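You operate a simulated robot arm through the tools that you are given. There is no shell and no other tool.

Carry out the task below with a simulated robot arm. There is one attempt and no reset: what you move stays moved.

Task
Put things in order on the sieving table top. At the end: the brown vice stop stands where the grey sample cup stood; the purple strip stands where the brown vice stop stood; the grey sample cup stands where the thick collar with the yellow band stood; the thick collar with the yellow band stands on top of the taper bush; whatever was shut is shut again. Leave all else as you found it, and nothing knocked over.

It is judged by the outcome, as a careful person would: the job done as asked, and still so three seconds after it is handed in. It fails if anything else is knocked over, pushed out of place, dropped, spilled or broken.

Robot
A 6-joint arm with a two-finger gripper, fixed in place. Base frame: the origin is at the foot of the arm, x ahead of it, y to its left, z up; the work surface is at about z = 0. Lengths are in cm, angles in rad, forces in N, time in s.
With the tool pointing down near the work surface it reaches from about 18 to 48 cm from the base axis. Its first joint turns from -1.152 to 1.152 rad. Payload 1.76 kg.
The tool frame sits at the grasp point between the pads (the TCP): z along the fingers, y along the line on which they close. The tips reach 2.9 cm beyond it. The gripper opens to 8.2 cm. The gripper's body begins 5.8 cm behind the TCP.
Orientation is that of the tool frame in the base frame, as [roll, pitch, yaw] about the fixed x, y, z axes, in that order (R = Rz(yaw) Ry(pitch) Rx(roll)). With the fingers straight down and closing along the base's y, the tool's x points along the base's -x, its y along +y and its z along -z.

Tools
- The arm moves only by the tool arm_command. Its argument "steps" is a list of rows, each a list of 7 numbers: the shift along the tool's x, y, z in cm, then the turn, a rotation vector about the tool's x, y, z in degrees, then the closure, from 0 (fully open) to 1 (shut). In form: [[x, y, z, ax, ay, az, grip], ...]. A call has 1 to 20 rows; each row is the pose to reach, as a shift and turn from the pose commanded when the call began, along the tool's axes at that moment. A row lasts 0.2 s, in which the tool goes at most 5 cm and 0.15 rad; a call with a longer step from one row to the next is refused whole, and so is a gripper value outside its range. Where a pose cannot be reached the arm comes as near as it can. A force on the tool above 40 N (or 10 N above the force at the start of the call, whichever is more), or a blocked arm, ends the call early, and 0.2 s more pass. Each finger halts on what it meets, pressing with about 31 N; the grip force reading is that of the motor and also rises with nothing between the fingers. The clock runs only during rows and for 0.2 s after the last one: add rows that repeat a pose to give the fingers time. The reply holds the time, the measured pose of the TCP, the force on the tool along the base axes, the opening and the grip force, in the units named above and with some noise, with the torque about the TCP (base axes, N m) and any sound that the robot's microphone picked up.
- Cameras (640 x 400 px; columns grow to the right, rows downward): "scene" is fixed at [7, 34.78, 41.91]; the picture's right is [-0.60, -0.80, 0.00], its down [-0.49, 0.36, -0.79] and it looks along [0.64, -0.47, -0.61] (base axes); focal length 223 px, centre (320, 200). "wrist" rides on the gripper at [7.9, 0.4, -8.9] in the tool frame; the picture's right is [-0.05, 1.00, 0.00], its down [-0.71, -0.04, -0.71] and it looks along [-0.71, -0.04, 0.71] (tool axes); focal length 256 px, centre (320, 200). There is no depth. A picture from a camera that has moved, and an enlarged one, comes with that camera's place and axes in the base frame and with its lens.
- snapshot(camera): a new picture of that camera. It takes no simulated time.
- enlarge(camera, box): a new picture of the part [left, top, right, bottom] of that camera's present view, enlarged. It takes no simulated time.
- finish_job(): hands the job in; it is judged then, once.

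Places have to be worked out from the pictures, the camera data and where the tool is seen. Open the gripper and draw the arm clear of the work before you hand the job in, unless the task says otherwise.

The tools are called after "Call:" as name(argument=value, ...) on one line, values as JSON. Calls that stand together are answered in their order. arm_command: Moves the arm, as the interface text tells. Its arguments: {"type":"object","properties":{"steps":{"type":"array"}},"required":["steps"]} The other tools are called the same way: snapshot (camera) takes a picture; enlarge (camera, box) takes an enlarged picture of a part of a camera's view; finish_job () hands the job in.

At the start:

```text
clock: 0.0
tcp_pos: [27.17, 11.62, 29.8]
tool_rot: [3.141, 0.003, -3.14]
force: [0.3, 0.6, -0.3]
moment: [0.02, -0.03, 0.02]
finger_gap: 8.19
grasp_force: 0.0
```

scene: 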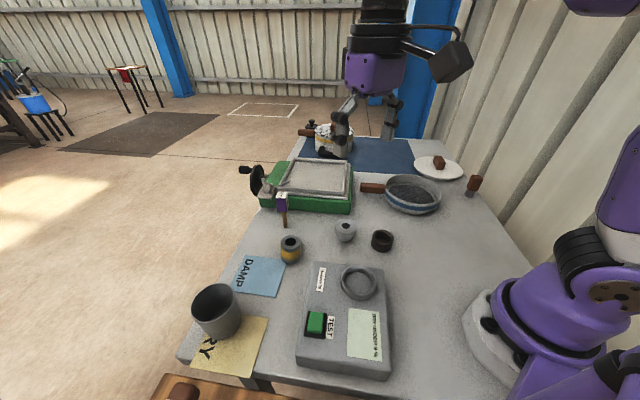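
wrist: 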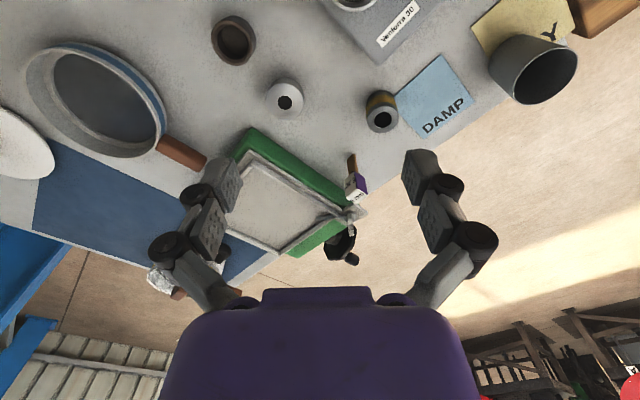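

I'll begin by looking closer at the table to identify each object.

Call:
enlarge(camera="scene", box=[220, 120, 480, 282])

Call:
enlarge(camera="scene", box=[150, 240, 410, 400])

Call:
enlarge(camera="wrist", box=[200, 0, 600, 250])

Call:
enlarge(camera="scene", box=[380, 120, 640, 282])

```text
2.46 times, centred on (350, 201) of scene
camera zoom: at [7.0, 34.78, 41.91], right [-0.6, -0.8, 0.0], down [-0.49, 0.36, -0.79], along [0.64, -0.47, -0.61], focal length 549 px, centre (246, 198)
```

zoom: 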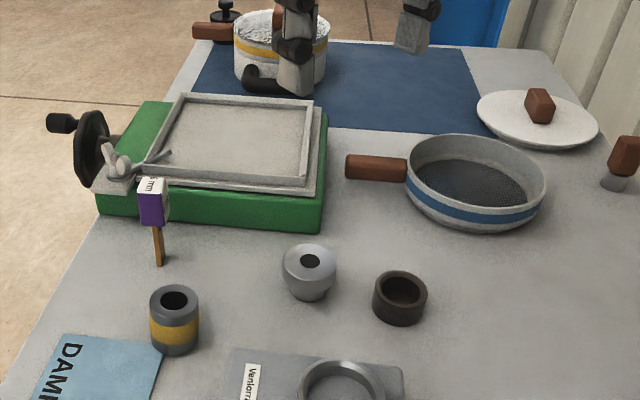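

```text
2.46 times, centred on (280, 320) of scene
camera zoom: at [7.0, 34.78, 41.91], right [-0.6, -0.8, 0.0], down [-0.49, 0.36, -0.79], along [0.64, -0.47, -0.61], focal length 549 px, centre (418, -95)
```

zoom: 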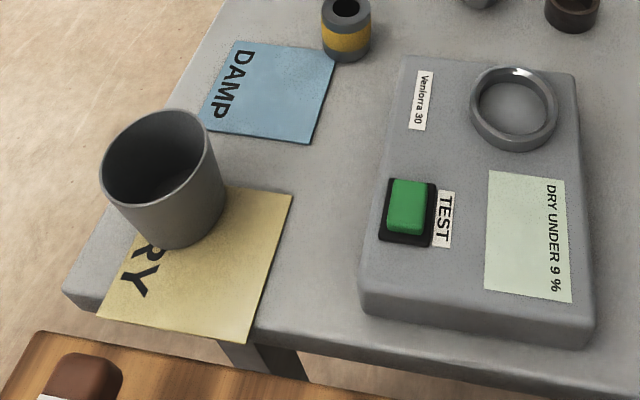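

```text
1.60 times, centred on (400, 125) of wrist
camera zoom: at [19.32, 12.18, 38.85], right [0.05, 1.0, 0.0], down [0.71, -0.04, 0.71], along [0.71, -0.04, -0.71], focal length 410 px, centre (192, 320)
```

zoom: 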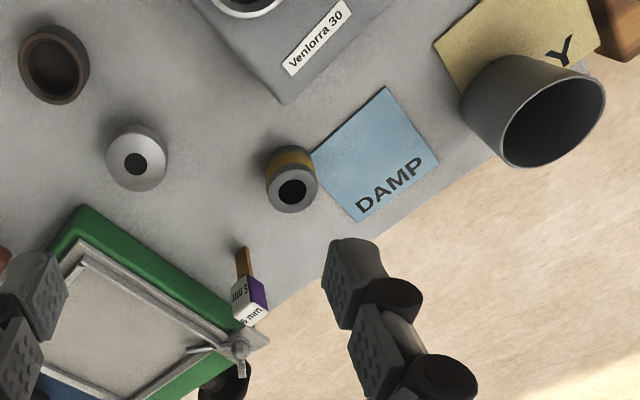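

```text
2.46 times, centred on (510, 201) of scene
camera zoom: at [7.0, 34.78, 41.91], right [-0.6, -0.8, 0.0], down [-0.49, 0.36, -0.79], along [0.64, -0.47, -0.61], focal length 549 px, centre (-148, 198)
```

zoom: 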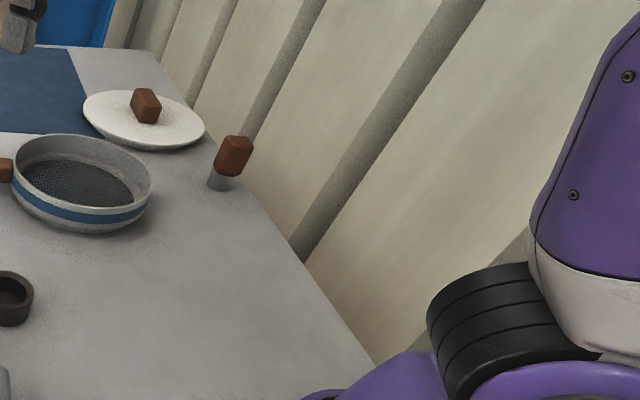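

The scene shows the grey cup on the DRY sheet, the banded collar near the DAMP sheet, a conical steel bush, a dark brown ring, and a slim purple-capped strip. There is also a wooden thing at the table's near edge. I'll swing the wrist camera towards +y to look at that wooden thing.

Call:
arm_command(steps=[[0.5, 0.5, 0, 0, 0, -8, 0], [1, 1, 0, 0, 0, -16, 0], [1.5, 1.5, 0, 0, 0, -24, 0], [2, 2, 0, 0, 0, -32, 0], [2.5, 2.5, 0, 0, 0, -40, 0], [3, 3, 0, 0, 0, -48, 0], [3.5, 3.5, 0, 0, 0, -56, 0], [4, 4, 0, 0, 0, -64, 0], [4.5, 4.5, 0, 0, 0, -72, 0], [5, 5, 0, 0, 0, -80, 0], [5, 5, 0, 0, 0, -88, 0]])

Call:
snapshot(camera="wrist")

Call:
snapshot(camera="scene")

```text
clock: 2.4
tcp_pos: [22.15, 16.6, 29.96]
tool_rot: [-3.14, 0.0, -1.603]
force: [-0.1, 0.0, 0.5]
moment: [0.01, 0.0, 0.02]
finger_gap: 8.2
grasp_force: 0.2
```

```text
taken
camera wrist: at [21.41, 8.81, 38.86], right [-1.0, 0.08, 0.0], down [0.06, 0.7, 0.71], along [0.06, 0.71, -0.71], focal length 256 px, centre (320, 200)
```

wrist: 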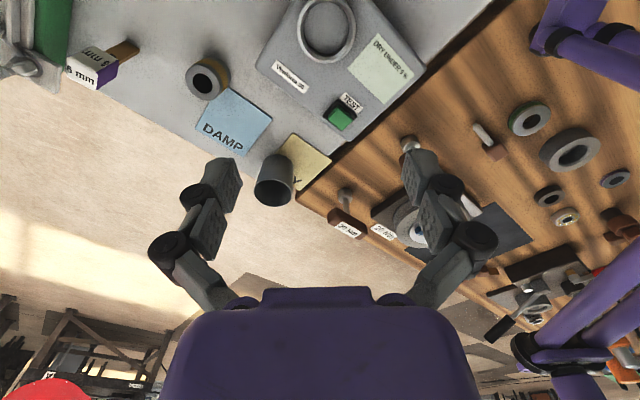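

```text
taken
```

scene: 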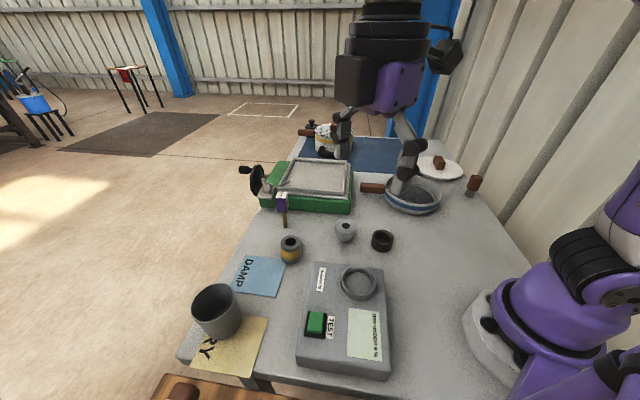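

A second wooden bench (with its own purple arm) lies beyond the table's edge. I'll look closer at it and at the strip.

Call:
enlarge(camera="wrist", box=[300, 100, 640, 350])

Call:
enlarge(camera="wrist", box=[0, 0, 300, 200])

Call:
enlarge(camera="scene", box=[235, 155, 315, 235])

Call:
enlarge(camera="scene", box=[320, 205, 410, 265])

```text
1.60 times, centred on (470, 225) of wrist
camera zoom: at [21.41, 8.81, 38.86], right [-1.0, 0.08, 0.0], down [0.06, 0.7, 0.71], along [0.06, 0.71, -0.71], focal length 410 px, centre (80, 160)
```

zoom: 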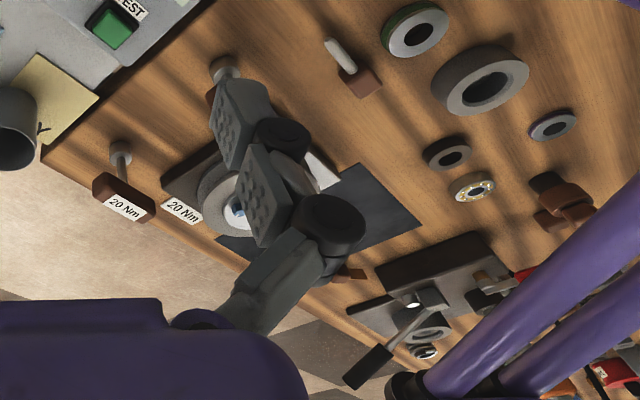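

```text
2.00 times, centred on (150, 100) of wrist
camera zoom: at [21.41, 8.81, 38.86], right [-1.0, 0.08, 0.0], down [0.06, 0.7, 0.71], along [0.06, 0.71, -0.71], focal length 512 px, centre (660, 400)
```

zoom: 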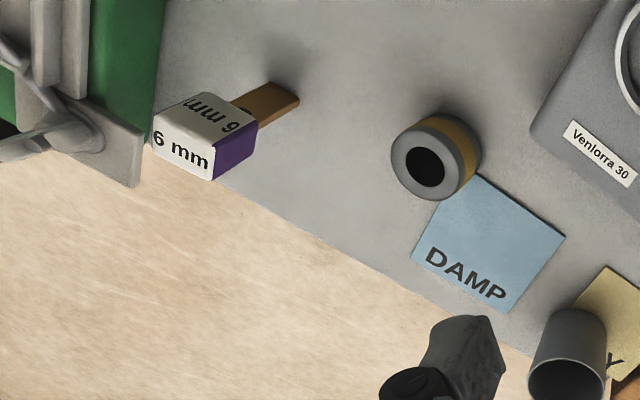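

```text
5.00 times, centred on (275, 195) of scene
camera zoom: at [7.0, 34.78, 41.91], right [-0.6, -0.8, 0.0], down [-0.49, 0.36, -0.79], along [0.64, -0.47, -0.61], focal length 1116 px, centre (545, 225)
```

zoom: 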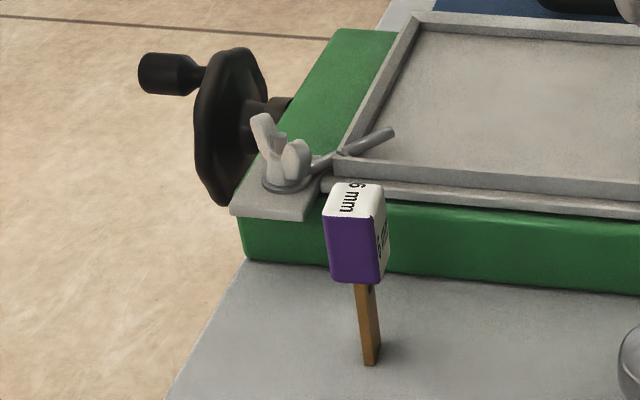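

```text
6.67 times, centred on (365, 235) of scene
camera zoom: at [7.0, 34.78, 41.91], right [-0.6, -0.8, 0.0], down [-0.49, 0.36, -0.79], along [0.64, -0.47, -0.61], focal length 1487 px, centre (20, -33)
```

zoom: 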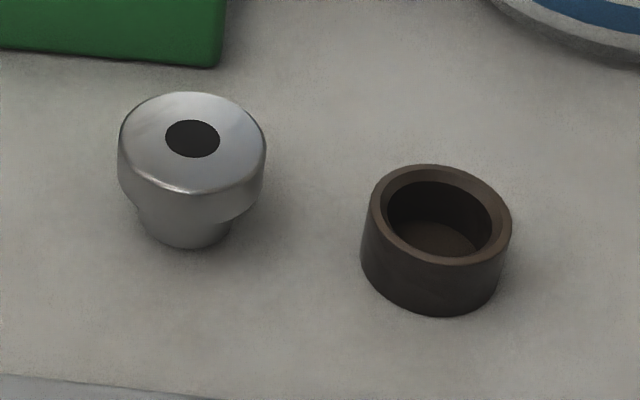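

The wooden bench is a separate station, so the targets are the objects on the grey table: the dark brown ring, the "6 mm" purple-headed strip, the cup, the collar and the bush. I'll move in for a closer look at the cup to measure it.

Call:
arm_command(steps=[[-1.8, -0.1, 2.5, 0, 0, 6.2, 0], [-3.7, -0.25, 5, 0, 0, 12.4, 0], [-5.5, -0.4, 7.5, 0, 0, 18.5, 0], [-7.4, -0.55, 10, 0, 0, 24.7, 0], [-9.2, -0.7, 12.5, 0, 0, 31, 0], [-11.1, -0.8, 15, 0, 0, 37, 0], [-11.1, -0.8, 15, 0, 0, 37, 0]])

Call:
snapshot(camera="wrist")

Call:
snapshot(camera="scene")

```text
clock: 4.0
tcp_pos: [23.3, 27.84, 14.96]
tool_rot: [3.141, 0.001, -2.252]
force: [0.5, -0.5, 0.9]
moment: [0.03, 0.03, 0.01]
finger_gap: 8.2
grasp_force: 0.1
```

```text
taken
camera wrist: at [17.97, 22.17, 24.0], right [-0.74, 0.67, 0.0], down [0.47, 0.52, 0.71], along [0.47, 0.53, -0.71], focal length 256 px, centre (320, 200)
```

wrist: 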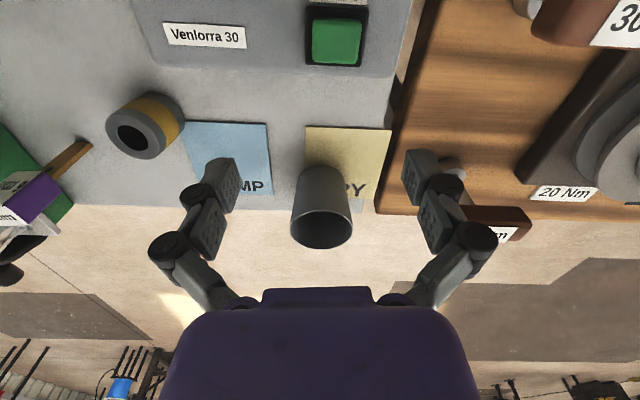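

```text
taken
```

scene: 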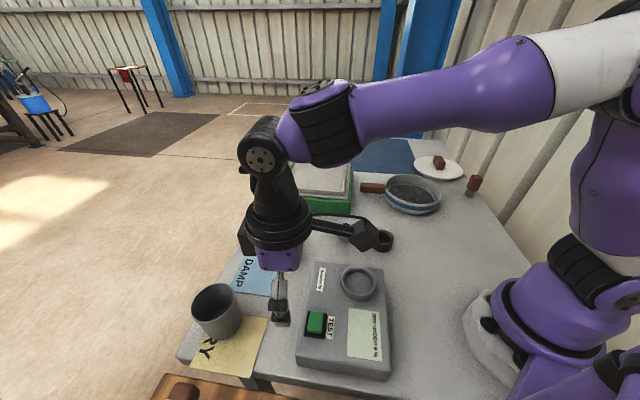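

The wrist and scene rays put the cup's rim centre at about (31.4, 37.3, 8.0), with a diameter near 6 cm. I'll zoom on it and the collar.

Call:
enlarge(camera="wrist", box=[260, 120, 400, 260])

Call:
enlarge(camera="wrist", box=[0, 60, 220, 260])

Call:
enlarge(camera="scene", box=[170, 260, 300, 390])

```text
2.86 times, centred on (330, 190) of wrist
camera zoom: at [17.97, 22.17, 24.0], right [-0.74, 0.67, 0.0], down [0.47, 0.52, 0.71], along [0.47, 0.53, -0.71], focal length 731 px, centre (291, 229)
```

zoom: 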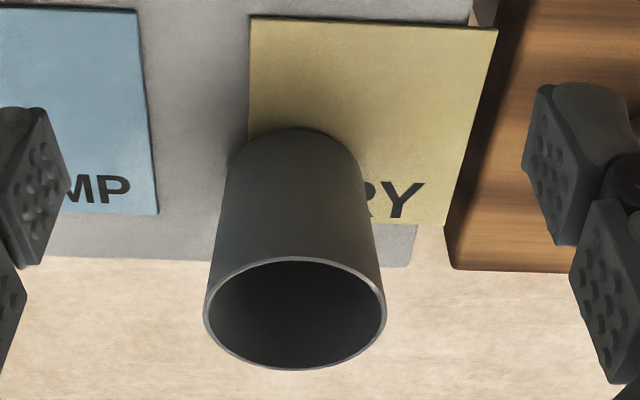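

```text
2.00 times, centred on (110, 160) of wrist
camera zoom: at [17.97, 22.17, 24.0], right [-0.74, 0.67, 0.0], down [0.47, 0.52, 0.71], along [0.47, 0.53, -0.71], focal length 512 px, centre (740, 280)
```

zoom: 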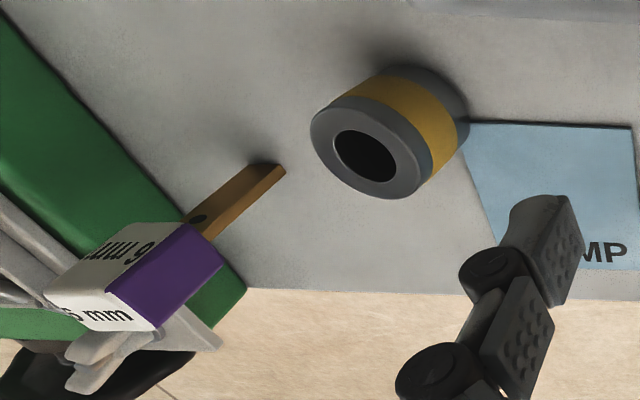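

```text
3.08 times, centred on (235, 325) of scene
camera zoom: at [7.0, 34.78, 41.91], right [-0.6, -0.8, 0.0], down [-0.49, 0.36, -0.79], along [0.64, -0.47, -0.61], focal length 686 px, centre (582, -185)
```

zoom: 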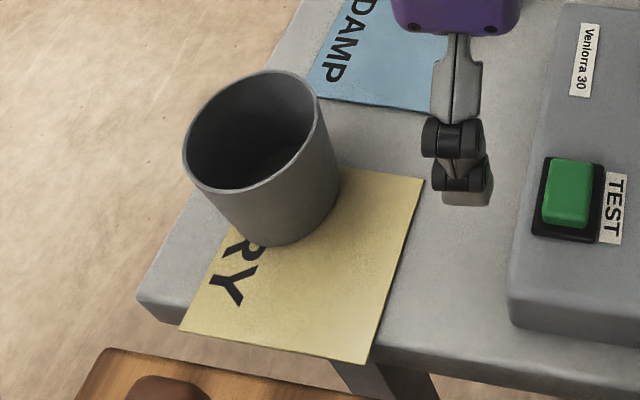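

The cup's base centre comes out near (31.7, 37.9), and the strip stands on end on its wooden blade. Next I move to look closely at the strip and the green unit beside it.

Call:
arm_command(steps=[[1.1, -3.9, 0, 0, 0, 4.8, 0], [2.3, -7.9, 0, 0, 0, 9.6, 0], [3.4, -11.8, 0, 0, 0, 14.4, 0], [4.5, -15.7, 0, 0, 0, 19.2, 0], [5.68, -19.67, 0, 0, 0, 24, 0], [5.68, -19.67, 0, 0, 0, 24, 0]])

Call:
snapshot(camera="wrist")

Call:
snapshot(camera="scene")

```text
clock: 5.4
tcp_pos: [34.94, 10.8, 14.91]
tool_rot: [-3.139, 0.004, -2.671]
force: [-0.2, 0.1, -0.3]
moment: [-0.01, -0.02, -0.01]
finger_gap: 8.17
grasp_force: 0.0
```

```text
taken
camera wrist: at [27.55, 7.77, 23.92], right [-0.41, 0.91, 0.0], down [0.65, 0.29, 0.71], along [0.65, 0.29, -0.71], focal length 256 px, centre (320, 200)
```

wrist: 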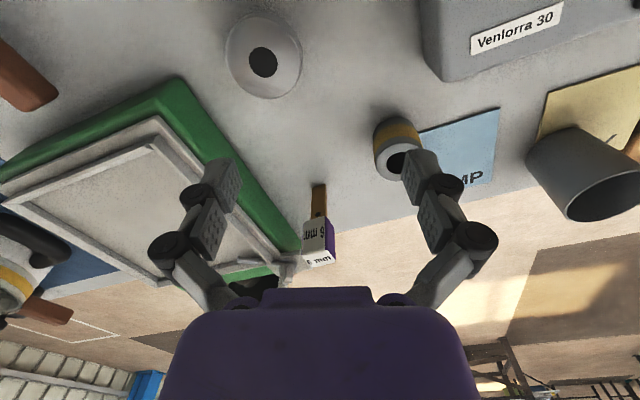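

```text
taken
```

scene: 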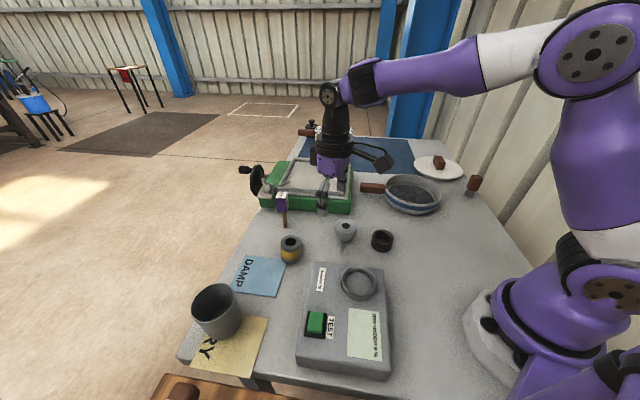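

Zooming into the strip, the bush and the collar from this vantage for triangulation.

Call:
enlarge(camera="wrist", box=[240, 160, 400, 280])

Call:
enlarge(camera="wrist", box=[200, 0, 460, 200])

Call:
enlarge(camera="wrist", box=[0, 40, 260, 340])

Call:
enlarge(camera="scene", box=[265, 180, 305, 240])

```text
3.33 times, centred on (320, 220) of wrist
camera zoom: at [27.55, 7.77, 23.92], right [-0.41, 0.91, 0.0], down [0.65, 0.29, 0.71], along [0.65, 0.29, -0.71], focal length 853 px, centre (320, 133)
```

zoom: 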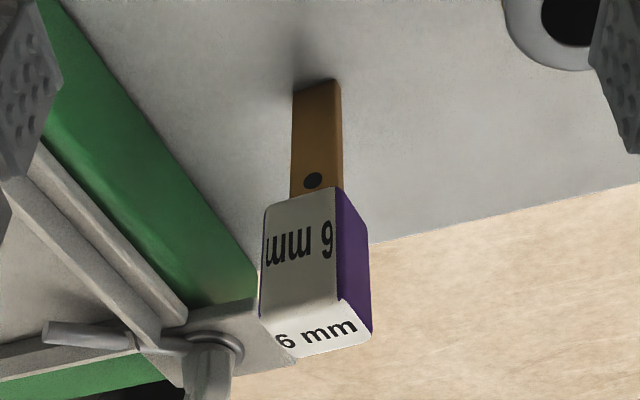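

```text
2.00 times, centred on (330, 100) of wrist
camera zoom: at [27.55, 7.77, 23.92], right [-0.41, 0.91, 0.0], down [0.65, 0.29, 0.71], along [0.65, 0.29, -0.71], focal length 512 px, centre (300, 400)
```

zoom: 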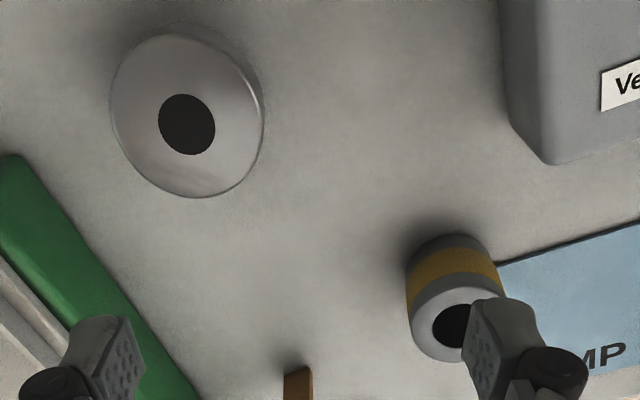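

```text
1.33 times, centred on (130, 190) of wrist
camera zoom: at [27.55, 7.77, 23.92], right [-0.41, 0.91, 0.0], down [0.65, 0.29, 0.71], along [0.65, 0.29, -0.71], focal length 341 px, centre (573, 213)
```

zoom: 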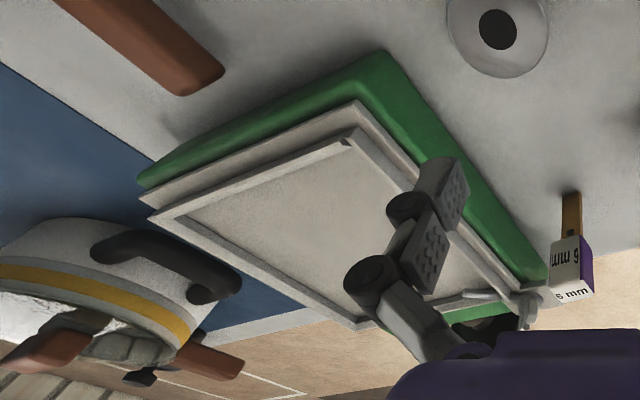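

```text
6.67 times, centred on (285, 210) of scene
camera zoom: at [7.0, 34.78, 41.91], right [-0.6, -0.8, 0.0], down [-0.49, 0.36, -0.79], along [0.64, -0.47, -0.61], focal length 1487 px, centre (553, 133)
```

zoom: 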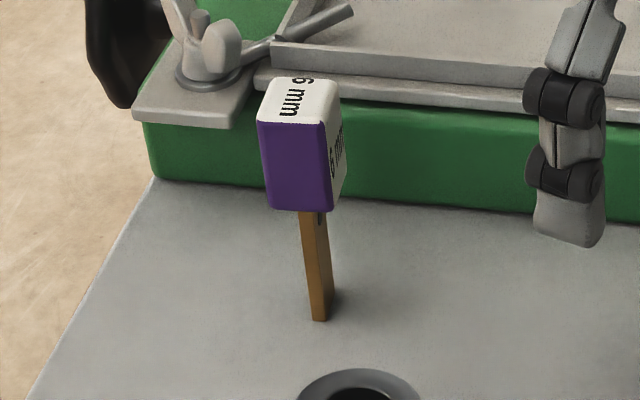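

The strip stands free on its blade foot at about (47.2, 16.5), with its head at z 7–11 and the blade's wide side along (-0.7, 0.7). Before acting, I'll look at the right-hand and far parts of the table to rule out other candidates.

Call:
arm_command(steps=[[3, -1, -2.5, 0, 0, 8, 0], [6, -2, -5, 0, 0, 16, 0], [9, -3, -7.5, 0, 0, 24, 0], [11, -5, -10, 0, 0, 32, 0], [12, -7, -12, 0, 0, 40, 0], [13, -9, -14, 0, 0, 48, 0], [13, -11, -15, 0, 0, 56, 0], [13, -13, -15, 0, 0, 64, 0], [13, -14, -15, 0, 0, 72, 0], [13, -14, -15, 0, 0, 72, 0]])

Call:
snapshot(camera="wrist")

```text
clock: 7.6
tcp_pos: [30.16, -7.39, 29.72]
tool_rot: [3.14, 0.0, 2.355]
force: [-0.4, 0.3, -0.2]
moment: [0.03, 0.02, 0.05]
finger_gap: 8.23
grasp_force: 0.0
```

```text
taken
camera wrist: at [24.9, -1.3, 38.72], right [0.74, 0.67, 0.0], down [0.47, -0.53, 0.71], along [0.47, -0.53, -0.71], focal length 256 px, centre (320, 200)
```

wrist: 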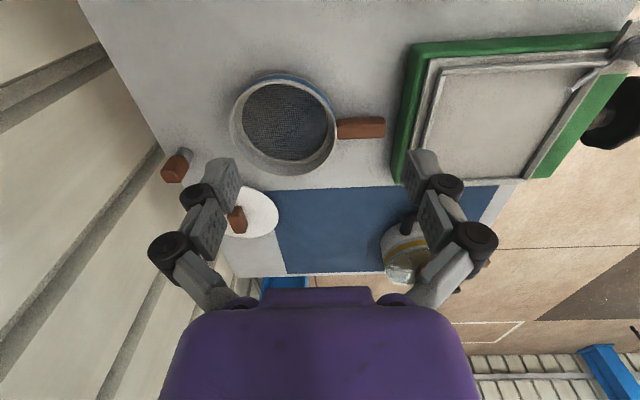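

I'll zoom in on the brown-handled item at the table edge and the rest.

Call:
enlarge(camera="wrist", box=[140, 130, 300, 260])

Call:
enlarge(camera="wrist", box=[360, 0, 640, 300])

Call:
enlarge(camera="scene", box=[290, 110, 490, 210])

Call:
snapshot(camera="scene")

```text
3.08 times, centred on (220, 195) of wrist
camera zoom: at [24.9, -1.3, 38.72], right [0.74, 0.67, 0.0], down [0.47, -0.53, 0.71], along [0.47, -0.53, -0.71], focal length 788 px, centre (628, 215)
```

zoom: 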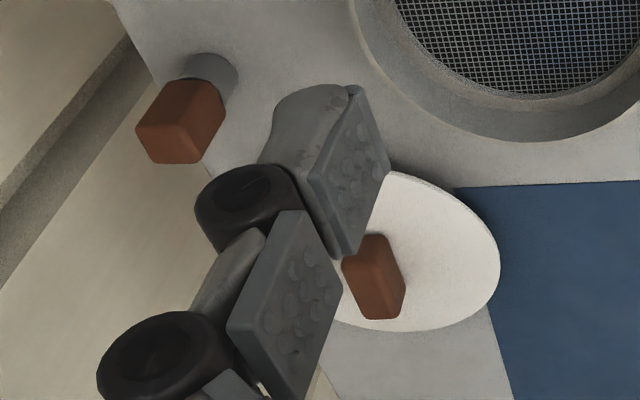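

```text
1.33 times, centred on (500, 150) of wrist
camera zoom: at [24.9, -1.3, 38.72], right [0.74, 0.67, 0.0], down [0.47, -0.53, 0.71], along [0.47, -0.53, -0.71], focal length 341 px, centre (80, 267)
```

zoom: 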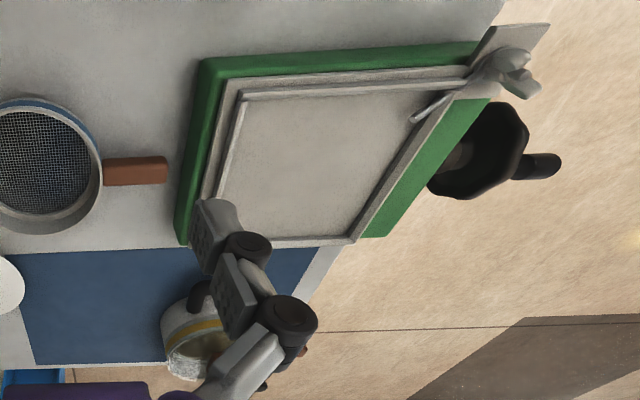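

```text
3.20 times, centred on (390, 160) of scene
camera zoom: at [7.0, 34.78, 41.91], right [-0.6, -0.8, 0.0], down [-0.49, 0.36, -0.79], along [0.64, -0.47, -0.61], focal length 714 px, centre (96, 328)
```

zoom: 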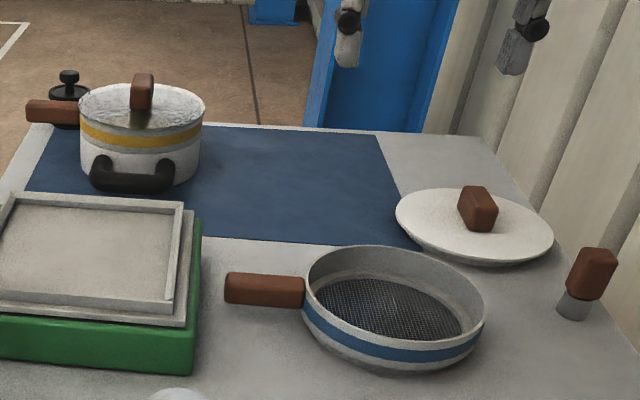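

```text
taken
```

scene: 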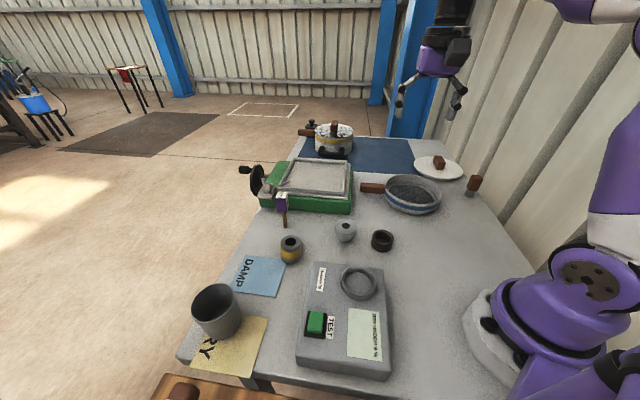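

The other brown items are a pot, a lid knob and a tool out of reach, so the brown ring is the vice stop. I now go for a closer look at the ring and bush to measure them.

Call:
arm_command(steps=[[2.3, 0.14, 2.95, 0, 0, -7.5, 0], [4.6, 0.28, 5.9, 0, 0, -15, 0], [6.9, 0.42, 8.85, 0, 0, -22.5, 0], [9.2, 0.55, 11.8, 0, 0, -30, 0], [11.5, 0.7, 14.75, 0, 0, -37.5, 0], [13.86, 0.83, 17.7, 0, 0, -45, 0], [13.86, 0.83, 17.7, 0, 0, -45, 0]])

Call:
snapshot(camera="wrist")

Call:
enlarge(camera="wrist", box=[200, 60, 460, 240])

```text
clock: 9.2
tcp_pos: [20.7, 3.31, 12.02]
tool_rot: [3.141, 0.002, -3.14]
force: [-0.3, -0.2, -0.7]
moment: [-0.01, 0.01, 0.0]
finger_gap: 8.19
grasp_force: 0.1
```

```text
taken
camera wrist: at [12.88, 3.91, 20.97], right [0.05, 1.0, 0.0], down [0.71, -0.04, 0.71], along [0.71, -0.04, -0.71], focal length 256 px, centre (320, 200)
```

wrist: 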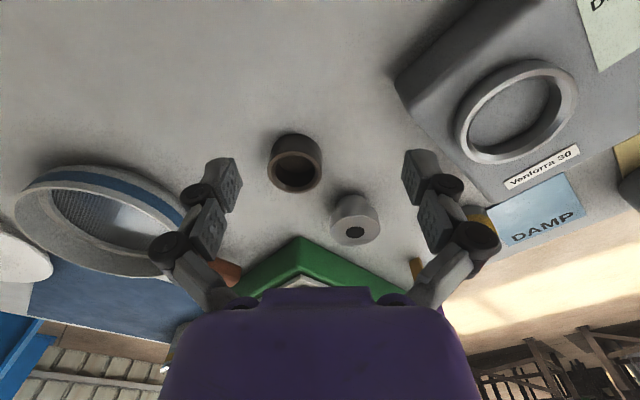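

```text
2.22 times, centred on (330, 150) of wrist
camera zoom: at [12.88, 3.91, 20.97], right [0.05, 1.0, 0.0], down [0.71, -0.04, 0.71], along [0.71, -0.04, -0.71], focal length 569 px, centre (298, 311)
```

zoom: 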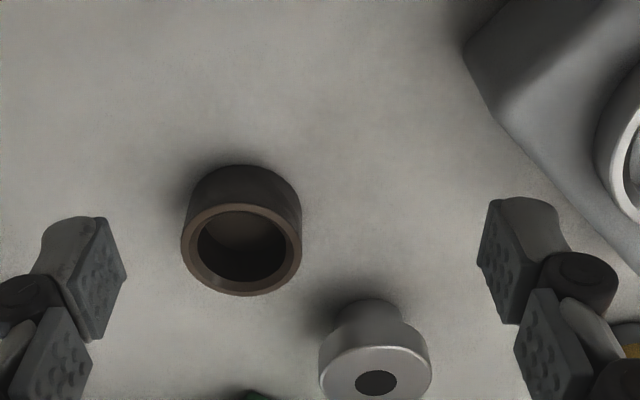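

Triangulating, I get: ring at (27.7, 0.8), 2.5 high and 5 cm across; bush at (34.6, 6.6), top at z≈4.1; collar at (37.6, 20.1), 4.8 high. I'll move above the collar with the fingers closing tangentially and check the alignment.

Call:
arm_command(steps=[[-2.8, 2.8, -0.5, 0, 0, -4.7, 0], [-5.6, 5.6, -1, 0, 0, -9.4, 0], [-8.4, 8.4, -1, 0, 0, -14.1, 0], [-11.2, 11.2, -1, 0, 0, -18.8, 0], [-14, 14, -0.5, 0, 0, -23.5, 0], [-16.9, 16.8, 0, 0, 0, -28.1, 0], [-16.9, 16.8, 0, 0, 0, -28.1, 0]])

Call:
snapshot(camera="wrist")

Call:
enlarge(camera="wrist", box=[240, 40, 400, 160])

Call:
snapshot(camera="scene")

```text
clock: 10.8
tcp_pos: [37.55, 19.98, 12.25]
tool_rot: [-3.141, 0.0, -2.649]
force: [0.7, -0.2, -0.4]
moment: [0.02, 0.02, -0.01]
finger_gap: 8.18
grasp_force: 0.1
```

```text
taken
camera wrist: at [30.37, 16.69, 21.25], right [-0.43, 0.9, 0.0], down [0.64, 0.3, 0.71], along [0.64, 0.3, -0.71], focal length 256 px, centre (320, 200)
```

wrist: 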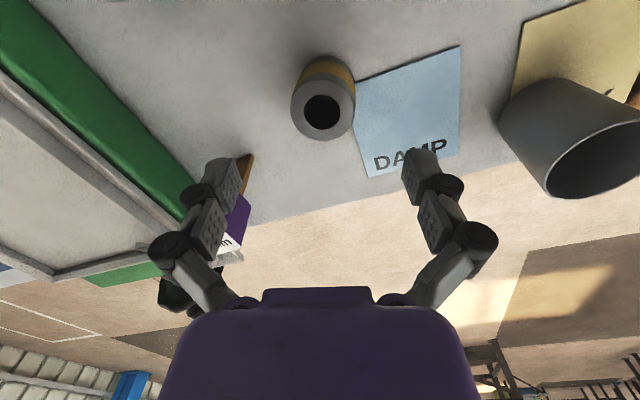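

```text
3.33 times, centred on (320, 100) of wrist
camera zoom: at [30.37, 16.69, 21.25], right [-0.43, 0.9, 0.0], down [0.64, 0.3, 0.71], along [0.64, 0.3, -0.71], focal length 853 px, centre (320, 533)
```

zoom: 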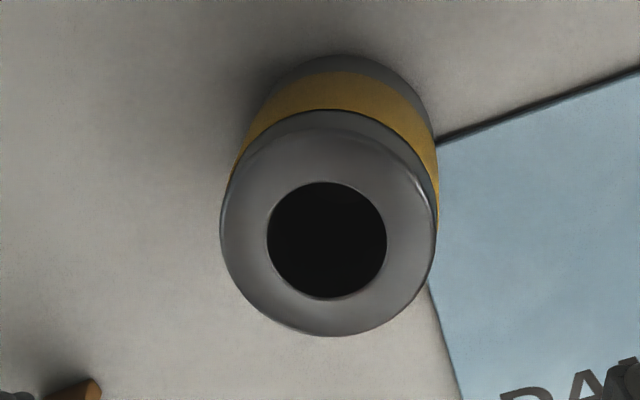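

```text
taken
```

scene: 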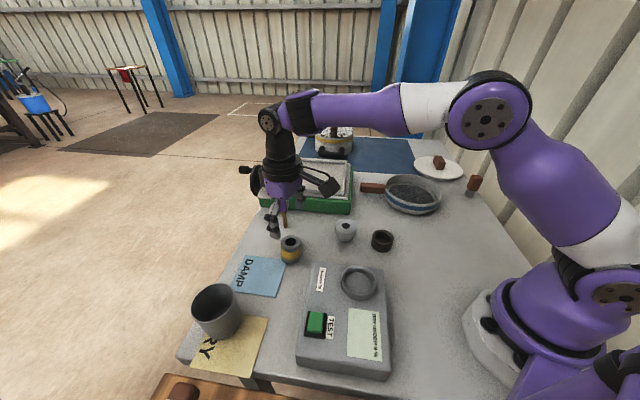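

The collar's top-hole ray gives a centre of about (37.6, 20.3); the gripper is nearly centred with a 2 mm offset. I'll correct and descend around it with open fingers.

Call:
arm_command(steps=[[-0.15, 0.2, 1, 0, 0, 0, 0], [-0.15, 0.2, 4, 0, 0, 0, 0], [-0.15, 0.2, 7, 0, 0, 0, 0], [-0.15, 0.2, 8.7, 0, 0, 0, 0], [-0.15, 0.2, 8.7, 0, 0, 0, 0]])

Call:
snapshot(camera="wrist")

Call:
enlarge(camera="scene", box=[250, 200, 350, 280])

```text
clock: 12.0
tcp_pos: [37.62, 19.99, 3.58]
tool_rot: [-3.141, 0.002, -2.649]
force: [0.5, 0.2, -0.7]
moment: [0.05, 0.01, -0.01]
finger_gap: 8.2
grasp_force: 0.1
```

```text
taken
camera wrist: at [30.42, 16.71, 12.6], right [-0.42, 0.91, 0.0], down [0.64, 0.3, 0.71], along [0.64, 0.3, -0.71], focal length 256 px, centre (320, 200)
```

wrist: 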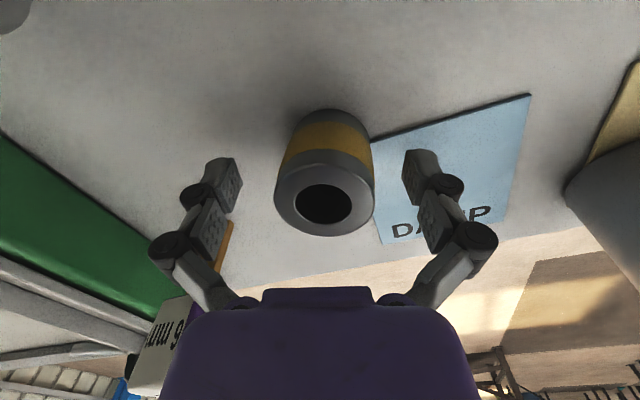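

```text
5.00 times, centred on (300, 240) of scene
camera zoom: at [7.0, 34.78, 41.91], right [-0.6, -0.8, 0.0], down [-0.49, 0.36, -0.79], along [0.64, -0.47, -0.61], focal length 1116 px, centre (420, 0)
```

zoom: 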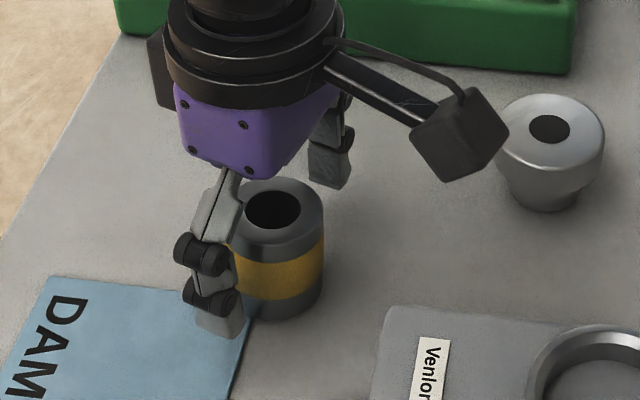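

The collar sits centred between the fingers to within about 1 mm. I'll close on it.

Call:
arm_command(steps=[[0, 0.1, 0, 0, 0, 0, 0.3], [0, 0.1, 0, 0, 0, 0, 0.45], [0, 0.1, 0, 0, 0, 0, 0.8], [0, 0.1, 0, 0, 0, 0, 0.8], [0, 0.1, 0, 0, 0, 0, 0.8]])

Call:
snapshot(camera="wrist")

```text
clock: 13.2
tcp_pos: [37.69, 20.12, 3.49]
tool_rot: [3.14, 0.002, -2.65]
force: [-0.5, 3.3, 4.6]
moment: [0.22, 0.08, 0.05]
finger_gap: 4.34
grasp_force: 30.8
```

```text
taken
camera wrist: at [30.4, 16.84, 12.59], right [-0.42, 0.91, 0.0], down [0.64, 0.3, 0.71], along [0.64, 0.3, -0.71], focal length 256 px, centre (320, 200)
```

wrist: 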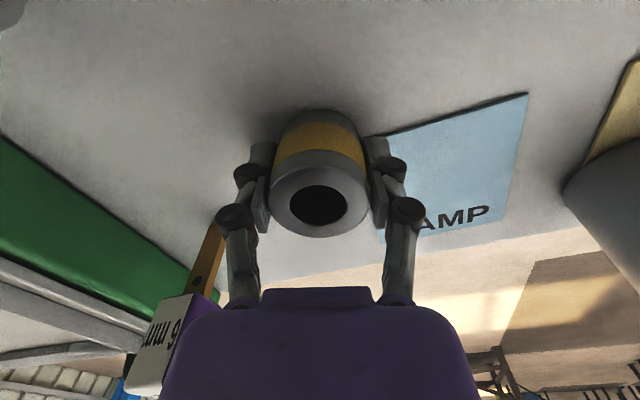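

The collar is held (gap 4.34 cm). I'll lift it straight up, then carry it over to above the bush.

Call:
arm_command(steps=[[0, 0.1, -1, 0, 0, 0, 0.8], [0, 0.1, -4, 0, 0, 0, 0.8], [0, 0.1, -8.5, 0, 0, 0, 0.8], [2, -2.2, -8.5, 0, 0, 0, 0.8], [4.2, -4.8, -8.5, 0, 0, 0, 0.8], [6.5, -7.4, -8.5, 0, 0, 0, 0.8], [8, -9.2, -8.5, 0, 0, 0, 0.8], [9.1, -10.4, -8.5, 0, 0, 0, 0.8], [9.1, -10.4, -8.5, 0, 0, 0, 0.8]])

Call:
snapshot(camera="wrist")

Call:
enlarge(camera="scene", box=[270, 170, 420, 270])

```text
clock: 15.2
tcp_pos: [34.35, 6.43, 11.73]
tool_rot: [3.141, 0.001, -2.651]
force: [-0.5, -0.1, -0.3]
moment: [0.0, 0.0, 0.0]
finger_gap: 1.62
grasp_force: 0.1
```

```text
taken
camera wrist: at [27.2, 3.25, 20.84], right [-0.42, 0.91, 0.0], down [0.64, 0.3, 0.71], along [0.64, 0.3, -0.71], focal length 256 px, centre (320, 200)
```

wrist: 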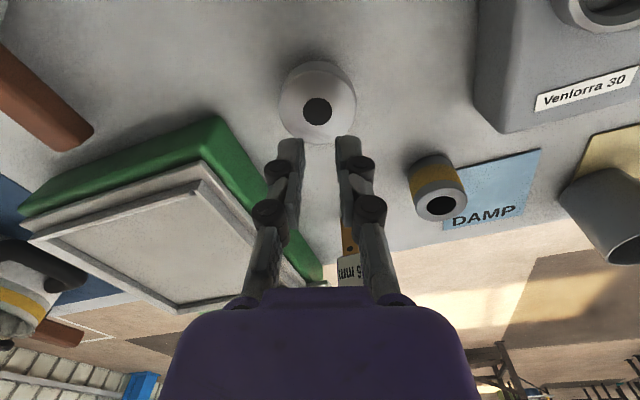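

```text
4.00 times, centred on (345, 220) of scene
camera zoom: at [7.0, 34.78, 41.91], right [-0.6, -0.8, 0.0], down [-0.49, 0.36, -0.79], along [0.64, -0.47, -0.61], focal length 892 px, centre (220, 120)
```

zoom: 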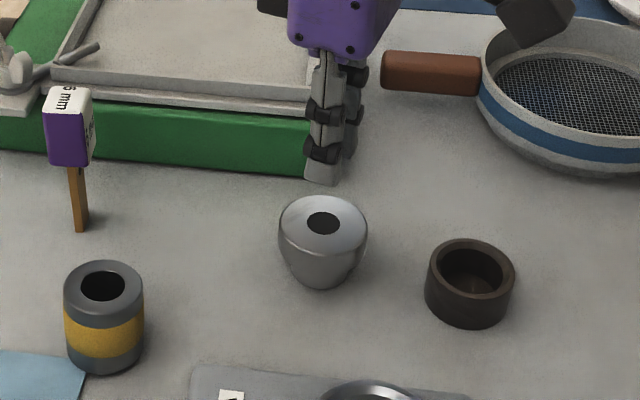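

The collar slipped out of the grip when lifted too briskly. It is still standing at its spot (37.6, 20.3), and the gap reads as empty. I'll open up, return above it, and lift much more gently this time.

Call:
arm_command(steps=[[-1.9, 2.1, -0.3, 0, 0, 0, 0.4], [-3.8, 4.2, -0.3, 0, 0, 0, 0], [-5.7, 6.4, -0.3, 0, 0, 0, 0], [-7.6, 8.5, -0.3, 0, 0, 0, 0], [-9.4, 10.6, -0.3, 0, 0, 0, 0], [-9.4, 10.6, -0.3, 0, 0, 0, 0]])

Call:
enlarge(camera="wrist", box=[240, 40, 400, 160])

```text
clock: 16.6
tcp_pos: [37.94, 20.34, 12.11]
tool_rot: [-3.141, 0.002, -2.65]
force: [1.0, 0.0, 0.2]
moment: [0.0, 0.01, 0.02]
finger_gap: 8.19
grasp_force: 0.1
```

```text
3.33 times, centred on (320, 100) of wrist
camera zoom: at [30.73, 17.17, 21.19], right [-0.42, 0.91, 0.0], down [0.64, 0.3, 0.71], along [0.64, 0.3, -0.71], focal length 853 px, centre (320, 533)
```

zoom: 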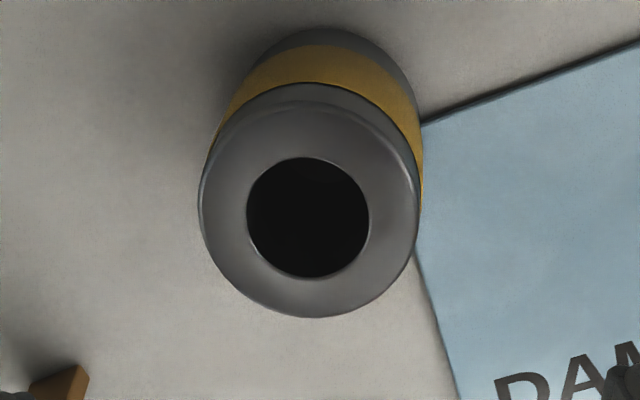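

The images show the collar offset by about +0.42 (tool x) and -0.2 (tool y) from the tool axis. I'll correct that and descend.

Call:
arm_command(steps=[[0.42, -0.2, 0, 0, 0, 0, 0], [0.42, -0.2, 3, 0, 0, 0, 0], [0.42, -0.2, 6, 0, 0, 0, 0], [0.42, -0.2, 8.6, 0, 0, 0, 0], [0.42, -0.2, 8.6, 0, 0, 0, 0], [0.42, -0.2, 8.6, 0, 0, 0, 0]])

Call:
snapshot(camera="wrist")

```text
clock: 18.0
tcp_pos: [37.56, 20.09, 3.63]
tool_rot: [-3.142, 0.001, -2.65]
force: [-0.7, 0.1, -0.7]
moment: [0.01, -0.01, -0.03]
finger_gap: 8.18
grasp_force: 0.0
```

```text
taken
camera wrist: at [30.23, 16.8, 12.65], right [-0.42, 0.91, 0.0], down [0.64, 0.3, 0.71], along [0.64, 0.3, -0.71], focal length 256 px, centre (320, 200)
```

wrist: 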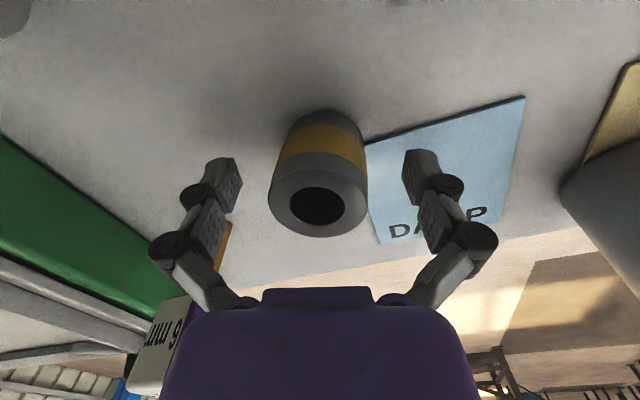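

Well centred now. I'll close fully, let the grip settle, then lift just 1 cm slowly and check the gap.

Call:
arm_command(steps=[[0, 0, 0.2, 0, 0, 0, 0.3], [0, 0, 0.2, 0, 0, 0, 0.45], [0, 0, 0.2, 0, 0, 0, 1], [0, 0, 0.2, 0, 0, 0, 1], [0, 0, 0.2, 0, 0, 0, 1], [0, 0, 0.2, 0, 0, 0, 1], [0, 0, 0.1, 0, 0, 0, 1], [0, 0, 0, 0, 0, 0, 1], [0, 0, -0.15, 0, 0, 0, 1], [0, 0, -0.3, 0, 0, 0, 1], [0, 0, -0.5, 0, 0, 0, 1], [0, 0, -0.7, 0, 0, 0, 1], [0, 0, -0.9, 0, 0, 0, 1], [0, 0, -1, 0, 0, 0, 1]])

Call:
snapshot(camera="wrist")

Call:
enlarge(camera="scene", box=[250, 200, 350, 280])

```text
clock: 21.0
tcp_pos: [37.52, 20.0, 4.63]
tool_rot: [-3.141, 0.0, -2.649]
force: [0.0, -0.2, -4.5]
moment: [-0.01, -0.02, 0.0]
finger_gap: 4.35
grasp_force: 30.8
```

```text
taken
camera wrist: at [30.29, 16.82, 13.63], right [-0.42, 0.91, 0.0], down [0.64, 0.3, 0.71], along [0.64, 0.3, -0.71], focal length 256 px, centre (320, 200)
```

wrist: 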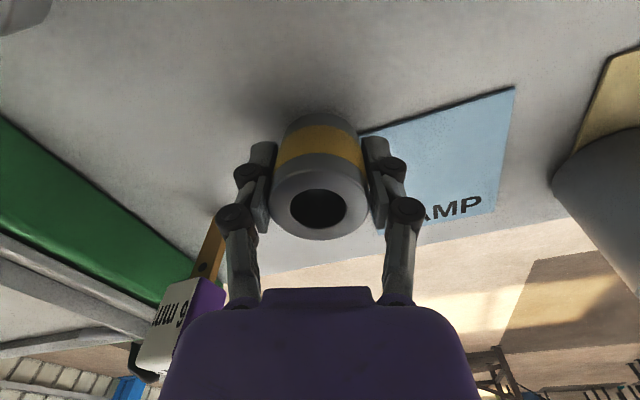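

```text
5.00 times, centred on (300, 240) of scene
camera zoom: at [7.0, 34.78, 41.91], right [-0.6, -0.8, 0.0], down [-0.49, 0.36, -0.79], along [0.64, -0.47, -0.61], focal length 1116 px, centre (420, 0)
```

zoom: 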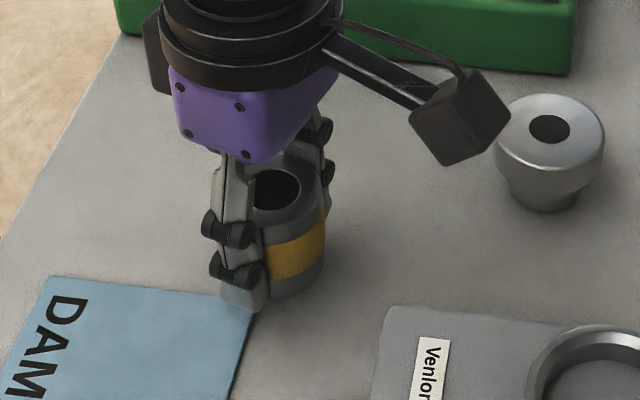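

The force reads -4.5 N with the gap at 4.35, so the collar is held and off the table. I'll continue lifting gently.

Call:
arm_command(steps=[[0, 0, -0.2, 0, 0, 0, 1], [0, 0, -0.5, 0, 0, 0, 1], [0, 0, -1, 0, 0, 0, 1], [0, 0, -1.6, 0, 0, 0, 1], [0, 0, -2.3, 0, 0, 0, 1], [0, 0, -3, 0, 0, 0, 1], [0, 0, -3.7, 0, 0, 0, 1], [0, 0, -4.4, 0, 0, 0, 1], [0, 0, -5, 0, 0, 0, 1], [0, 0, -5.5, 0, 0, 0, 1], [0, 0, -5.8, 0, 0, 0, 1], [0, 0, -5.9, 0, 0, 0, 1]])

Call:
arm_command(steps=[[0.13, -0.15, 0, 0, 0, 0, 1], [0.4, -0.45, 0, 0, 0, 0, 1], [0.8, -0.9, 0, 0, 0, 0, 1], [1.4, -1.6, 0, 0, 0, 0, 1], [2.1, -2.4, 0, 0, 0, 0, 1], [2.9, -3.3, 0, 0, 0, 0, 1], [3.7, -4.25, 0, 0, 0, 0, 1], [4.5, -5.2, 0, 0, 0, 0, 1], [5.3, -6.1, 0, 0, 0, 0, 1], [6.1, -7.0, 0, 0, 0, 0, 1], [6.9, -7.95, 0, 0, 0, 0, 1], [7.6, -8.75, 0, 0, 0, 0, 1], [8.2, -9.45, 0, 0, 0, 0, 1], [8.65, -9.95, 0, 0, 0, 0, 1], [8.95, -10.3, 0, 0, 0, 0, 1], [9.07, -10.44, 0, 0, 0, 0, 1], [9.07, -10.44, 0, 0, 0, 0, 1]])

Call:
snapshot(camera="wrist")

Call:
enlarge(camera="scene", box=[270, 150, 430, 270])

```text
clock: 23.6
tcp_pos: [37.59, 20.01, 10.52]
tool_rot: [-3.141, 0.002, -2.648]
force: [-0.7, 0.4, -4.1]
moment: [0.01, -0.01, -0.01]
finger_gap: 4.3
grasp_force: 31.1
```

```text
clock: 27.2
tcp_pos: [34.45, 6.53, 10.52]
tool_rot: [-3.141, 0.001, -2.651]
force: [-0.3, -0.9, -4.1]
moment: [0.0, -0.02, -0.02]
finger_gap: 4.29
grasp_force: 30.7
```

```text
taken
camera wrist: at [27.25, 3.27, 19.5], right [-0.42, 0.91, 0.0], down [0.64, 0.3, 0.71], along [0.64, 0.3, -0.71], focal length 256 px, centre (320, 200)
```

wrist: 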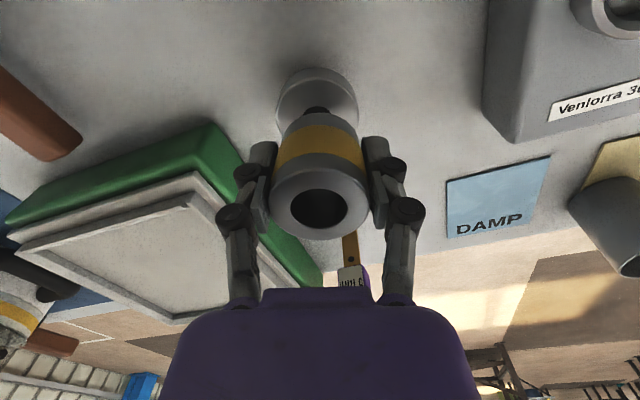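

```text
3.33 times, centred on (350, 210) of scene
camera zoom: at [7.0, 34.78, 41.91], right [-0.6, -0.8, 0.0], down [-0.49, 0.36, -0.79], along [0.64, -0.47, -0.61], focal length 744 px, centre (220, 167)
```

zoom: 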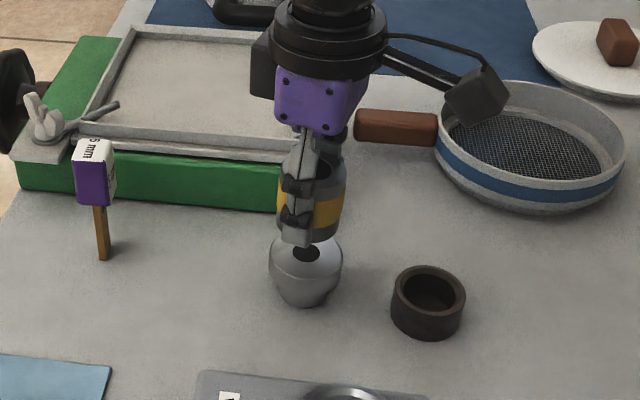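

Collar is above the bush. I'll zoom to measure the lateral alignment of bush versus collar.

Call:
enlarge(camera="wrist", box=[240, 50, 400, 250])

Call:
enlarge(camera="scene", box=[320, 180, 380, 250])

```text
2.00 times, centred on (320, 150) of wrist
camera zoom: at [27.25, 3.27, 19.5], right [-0.42, 0.91, 0.0], down [0.64, 0.3, 0.71], along [0.64, 0.3, -0.71], focal length 512 px, centre (320, 300)
```

zoom: 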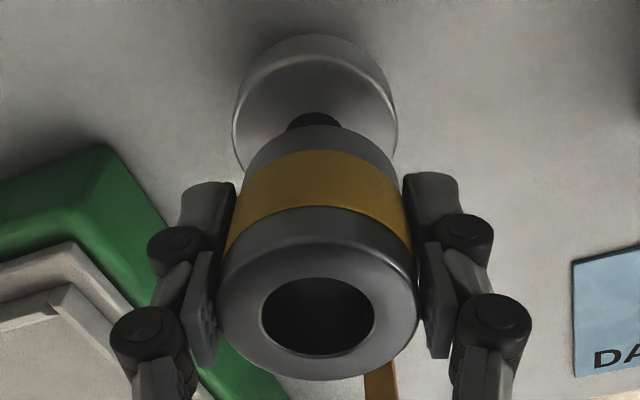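

```text
5.71 times, centred on (350, 215) of scene
camera zoom: at [7.0, 34.78, 41.91], right [-0.6, -0.8, 0.0], down [-0.49, 0.36, -0.79], along [0.64, -0.47, -0.61], focal length 1275 px, centre (149, 114)
```

zoom: 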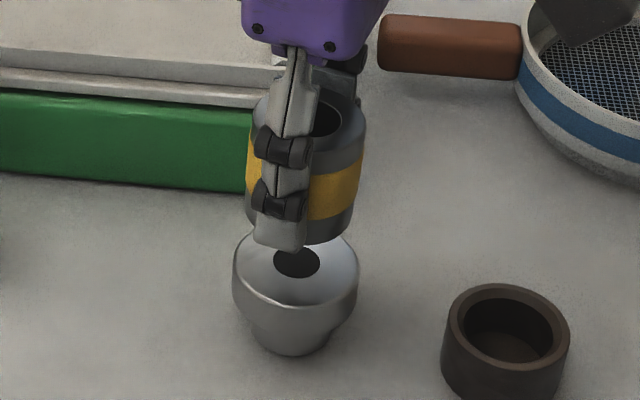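

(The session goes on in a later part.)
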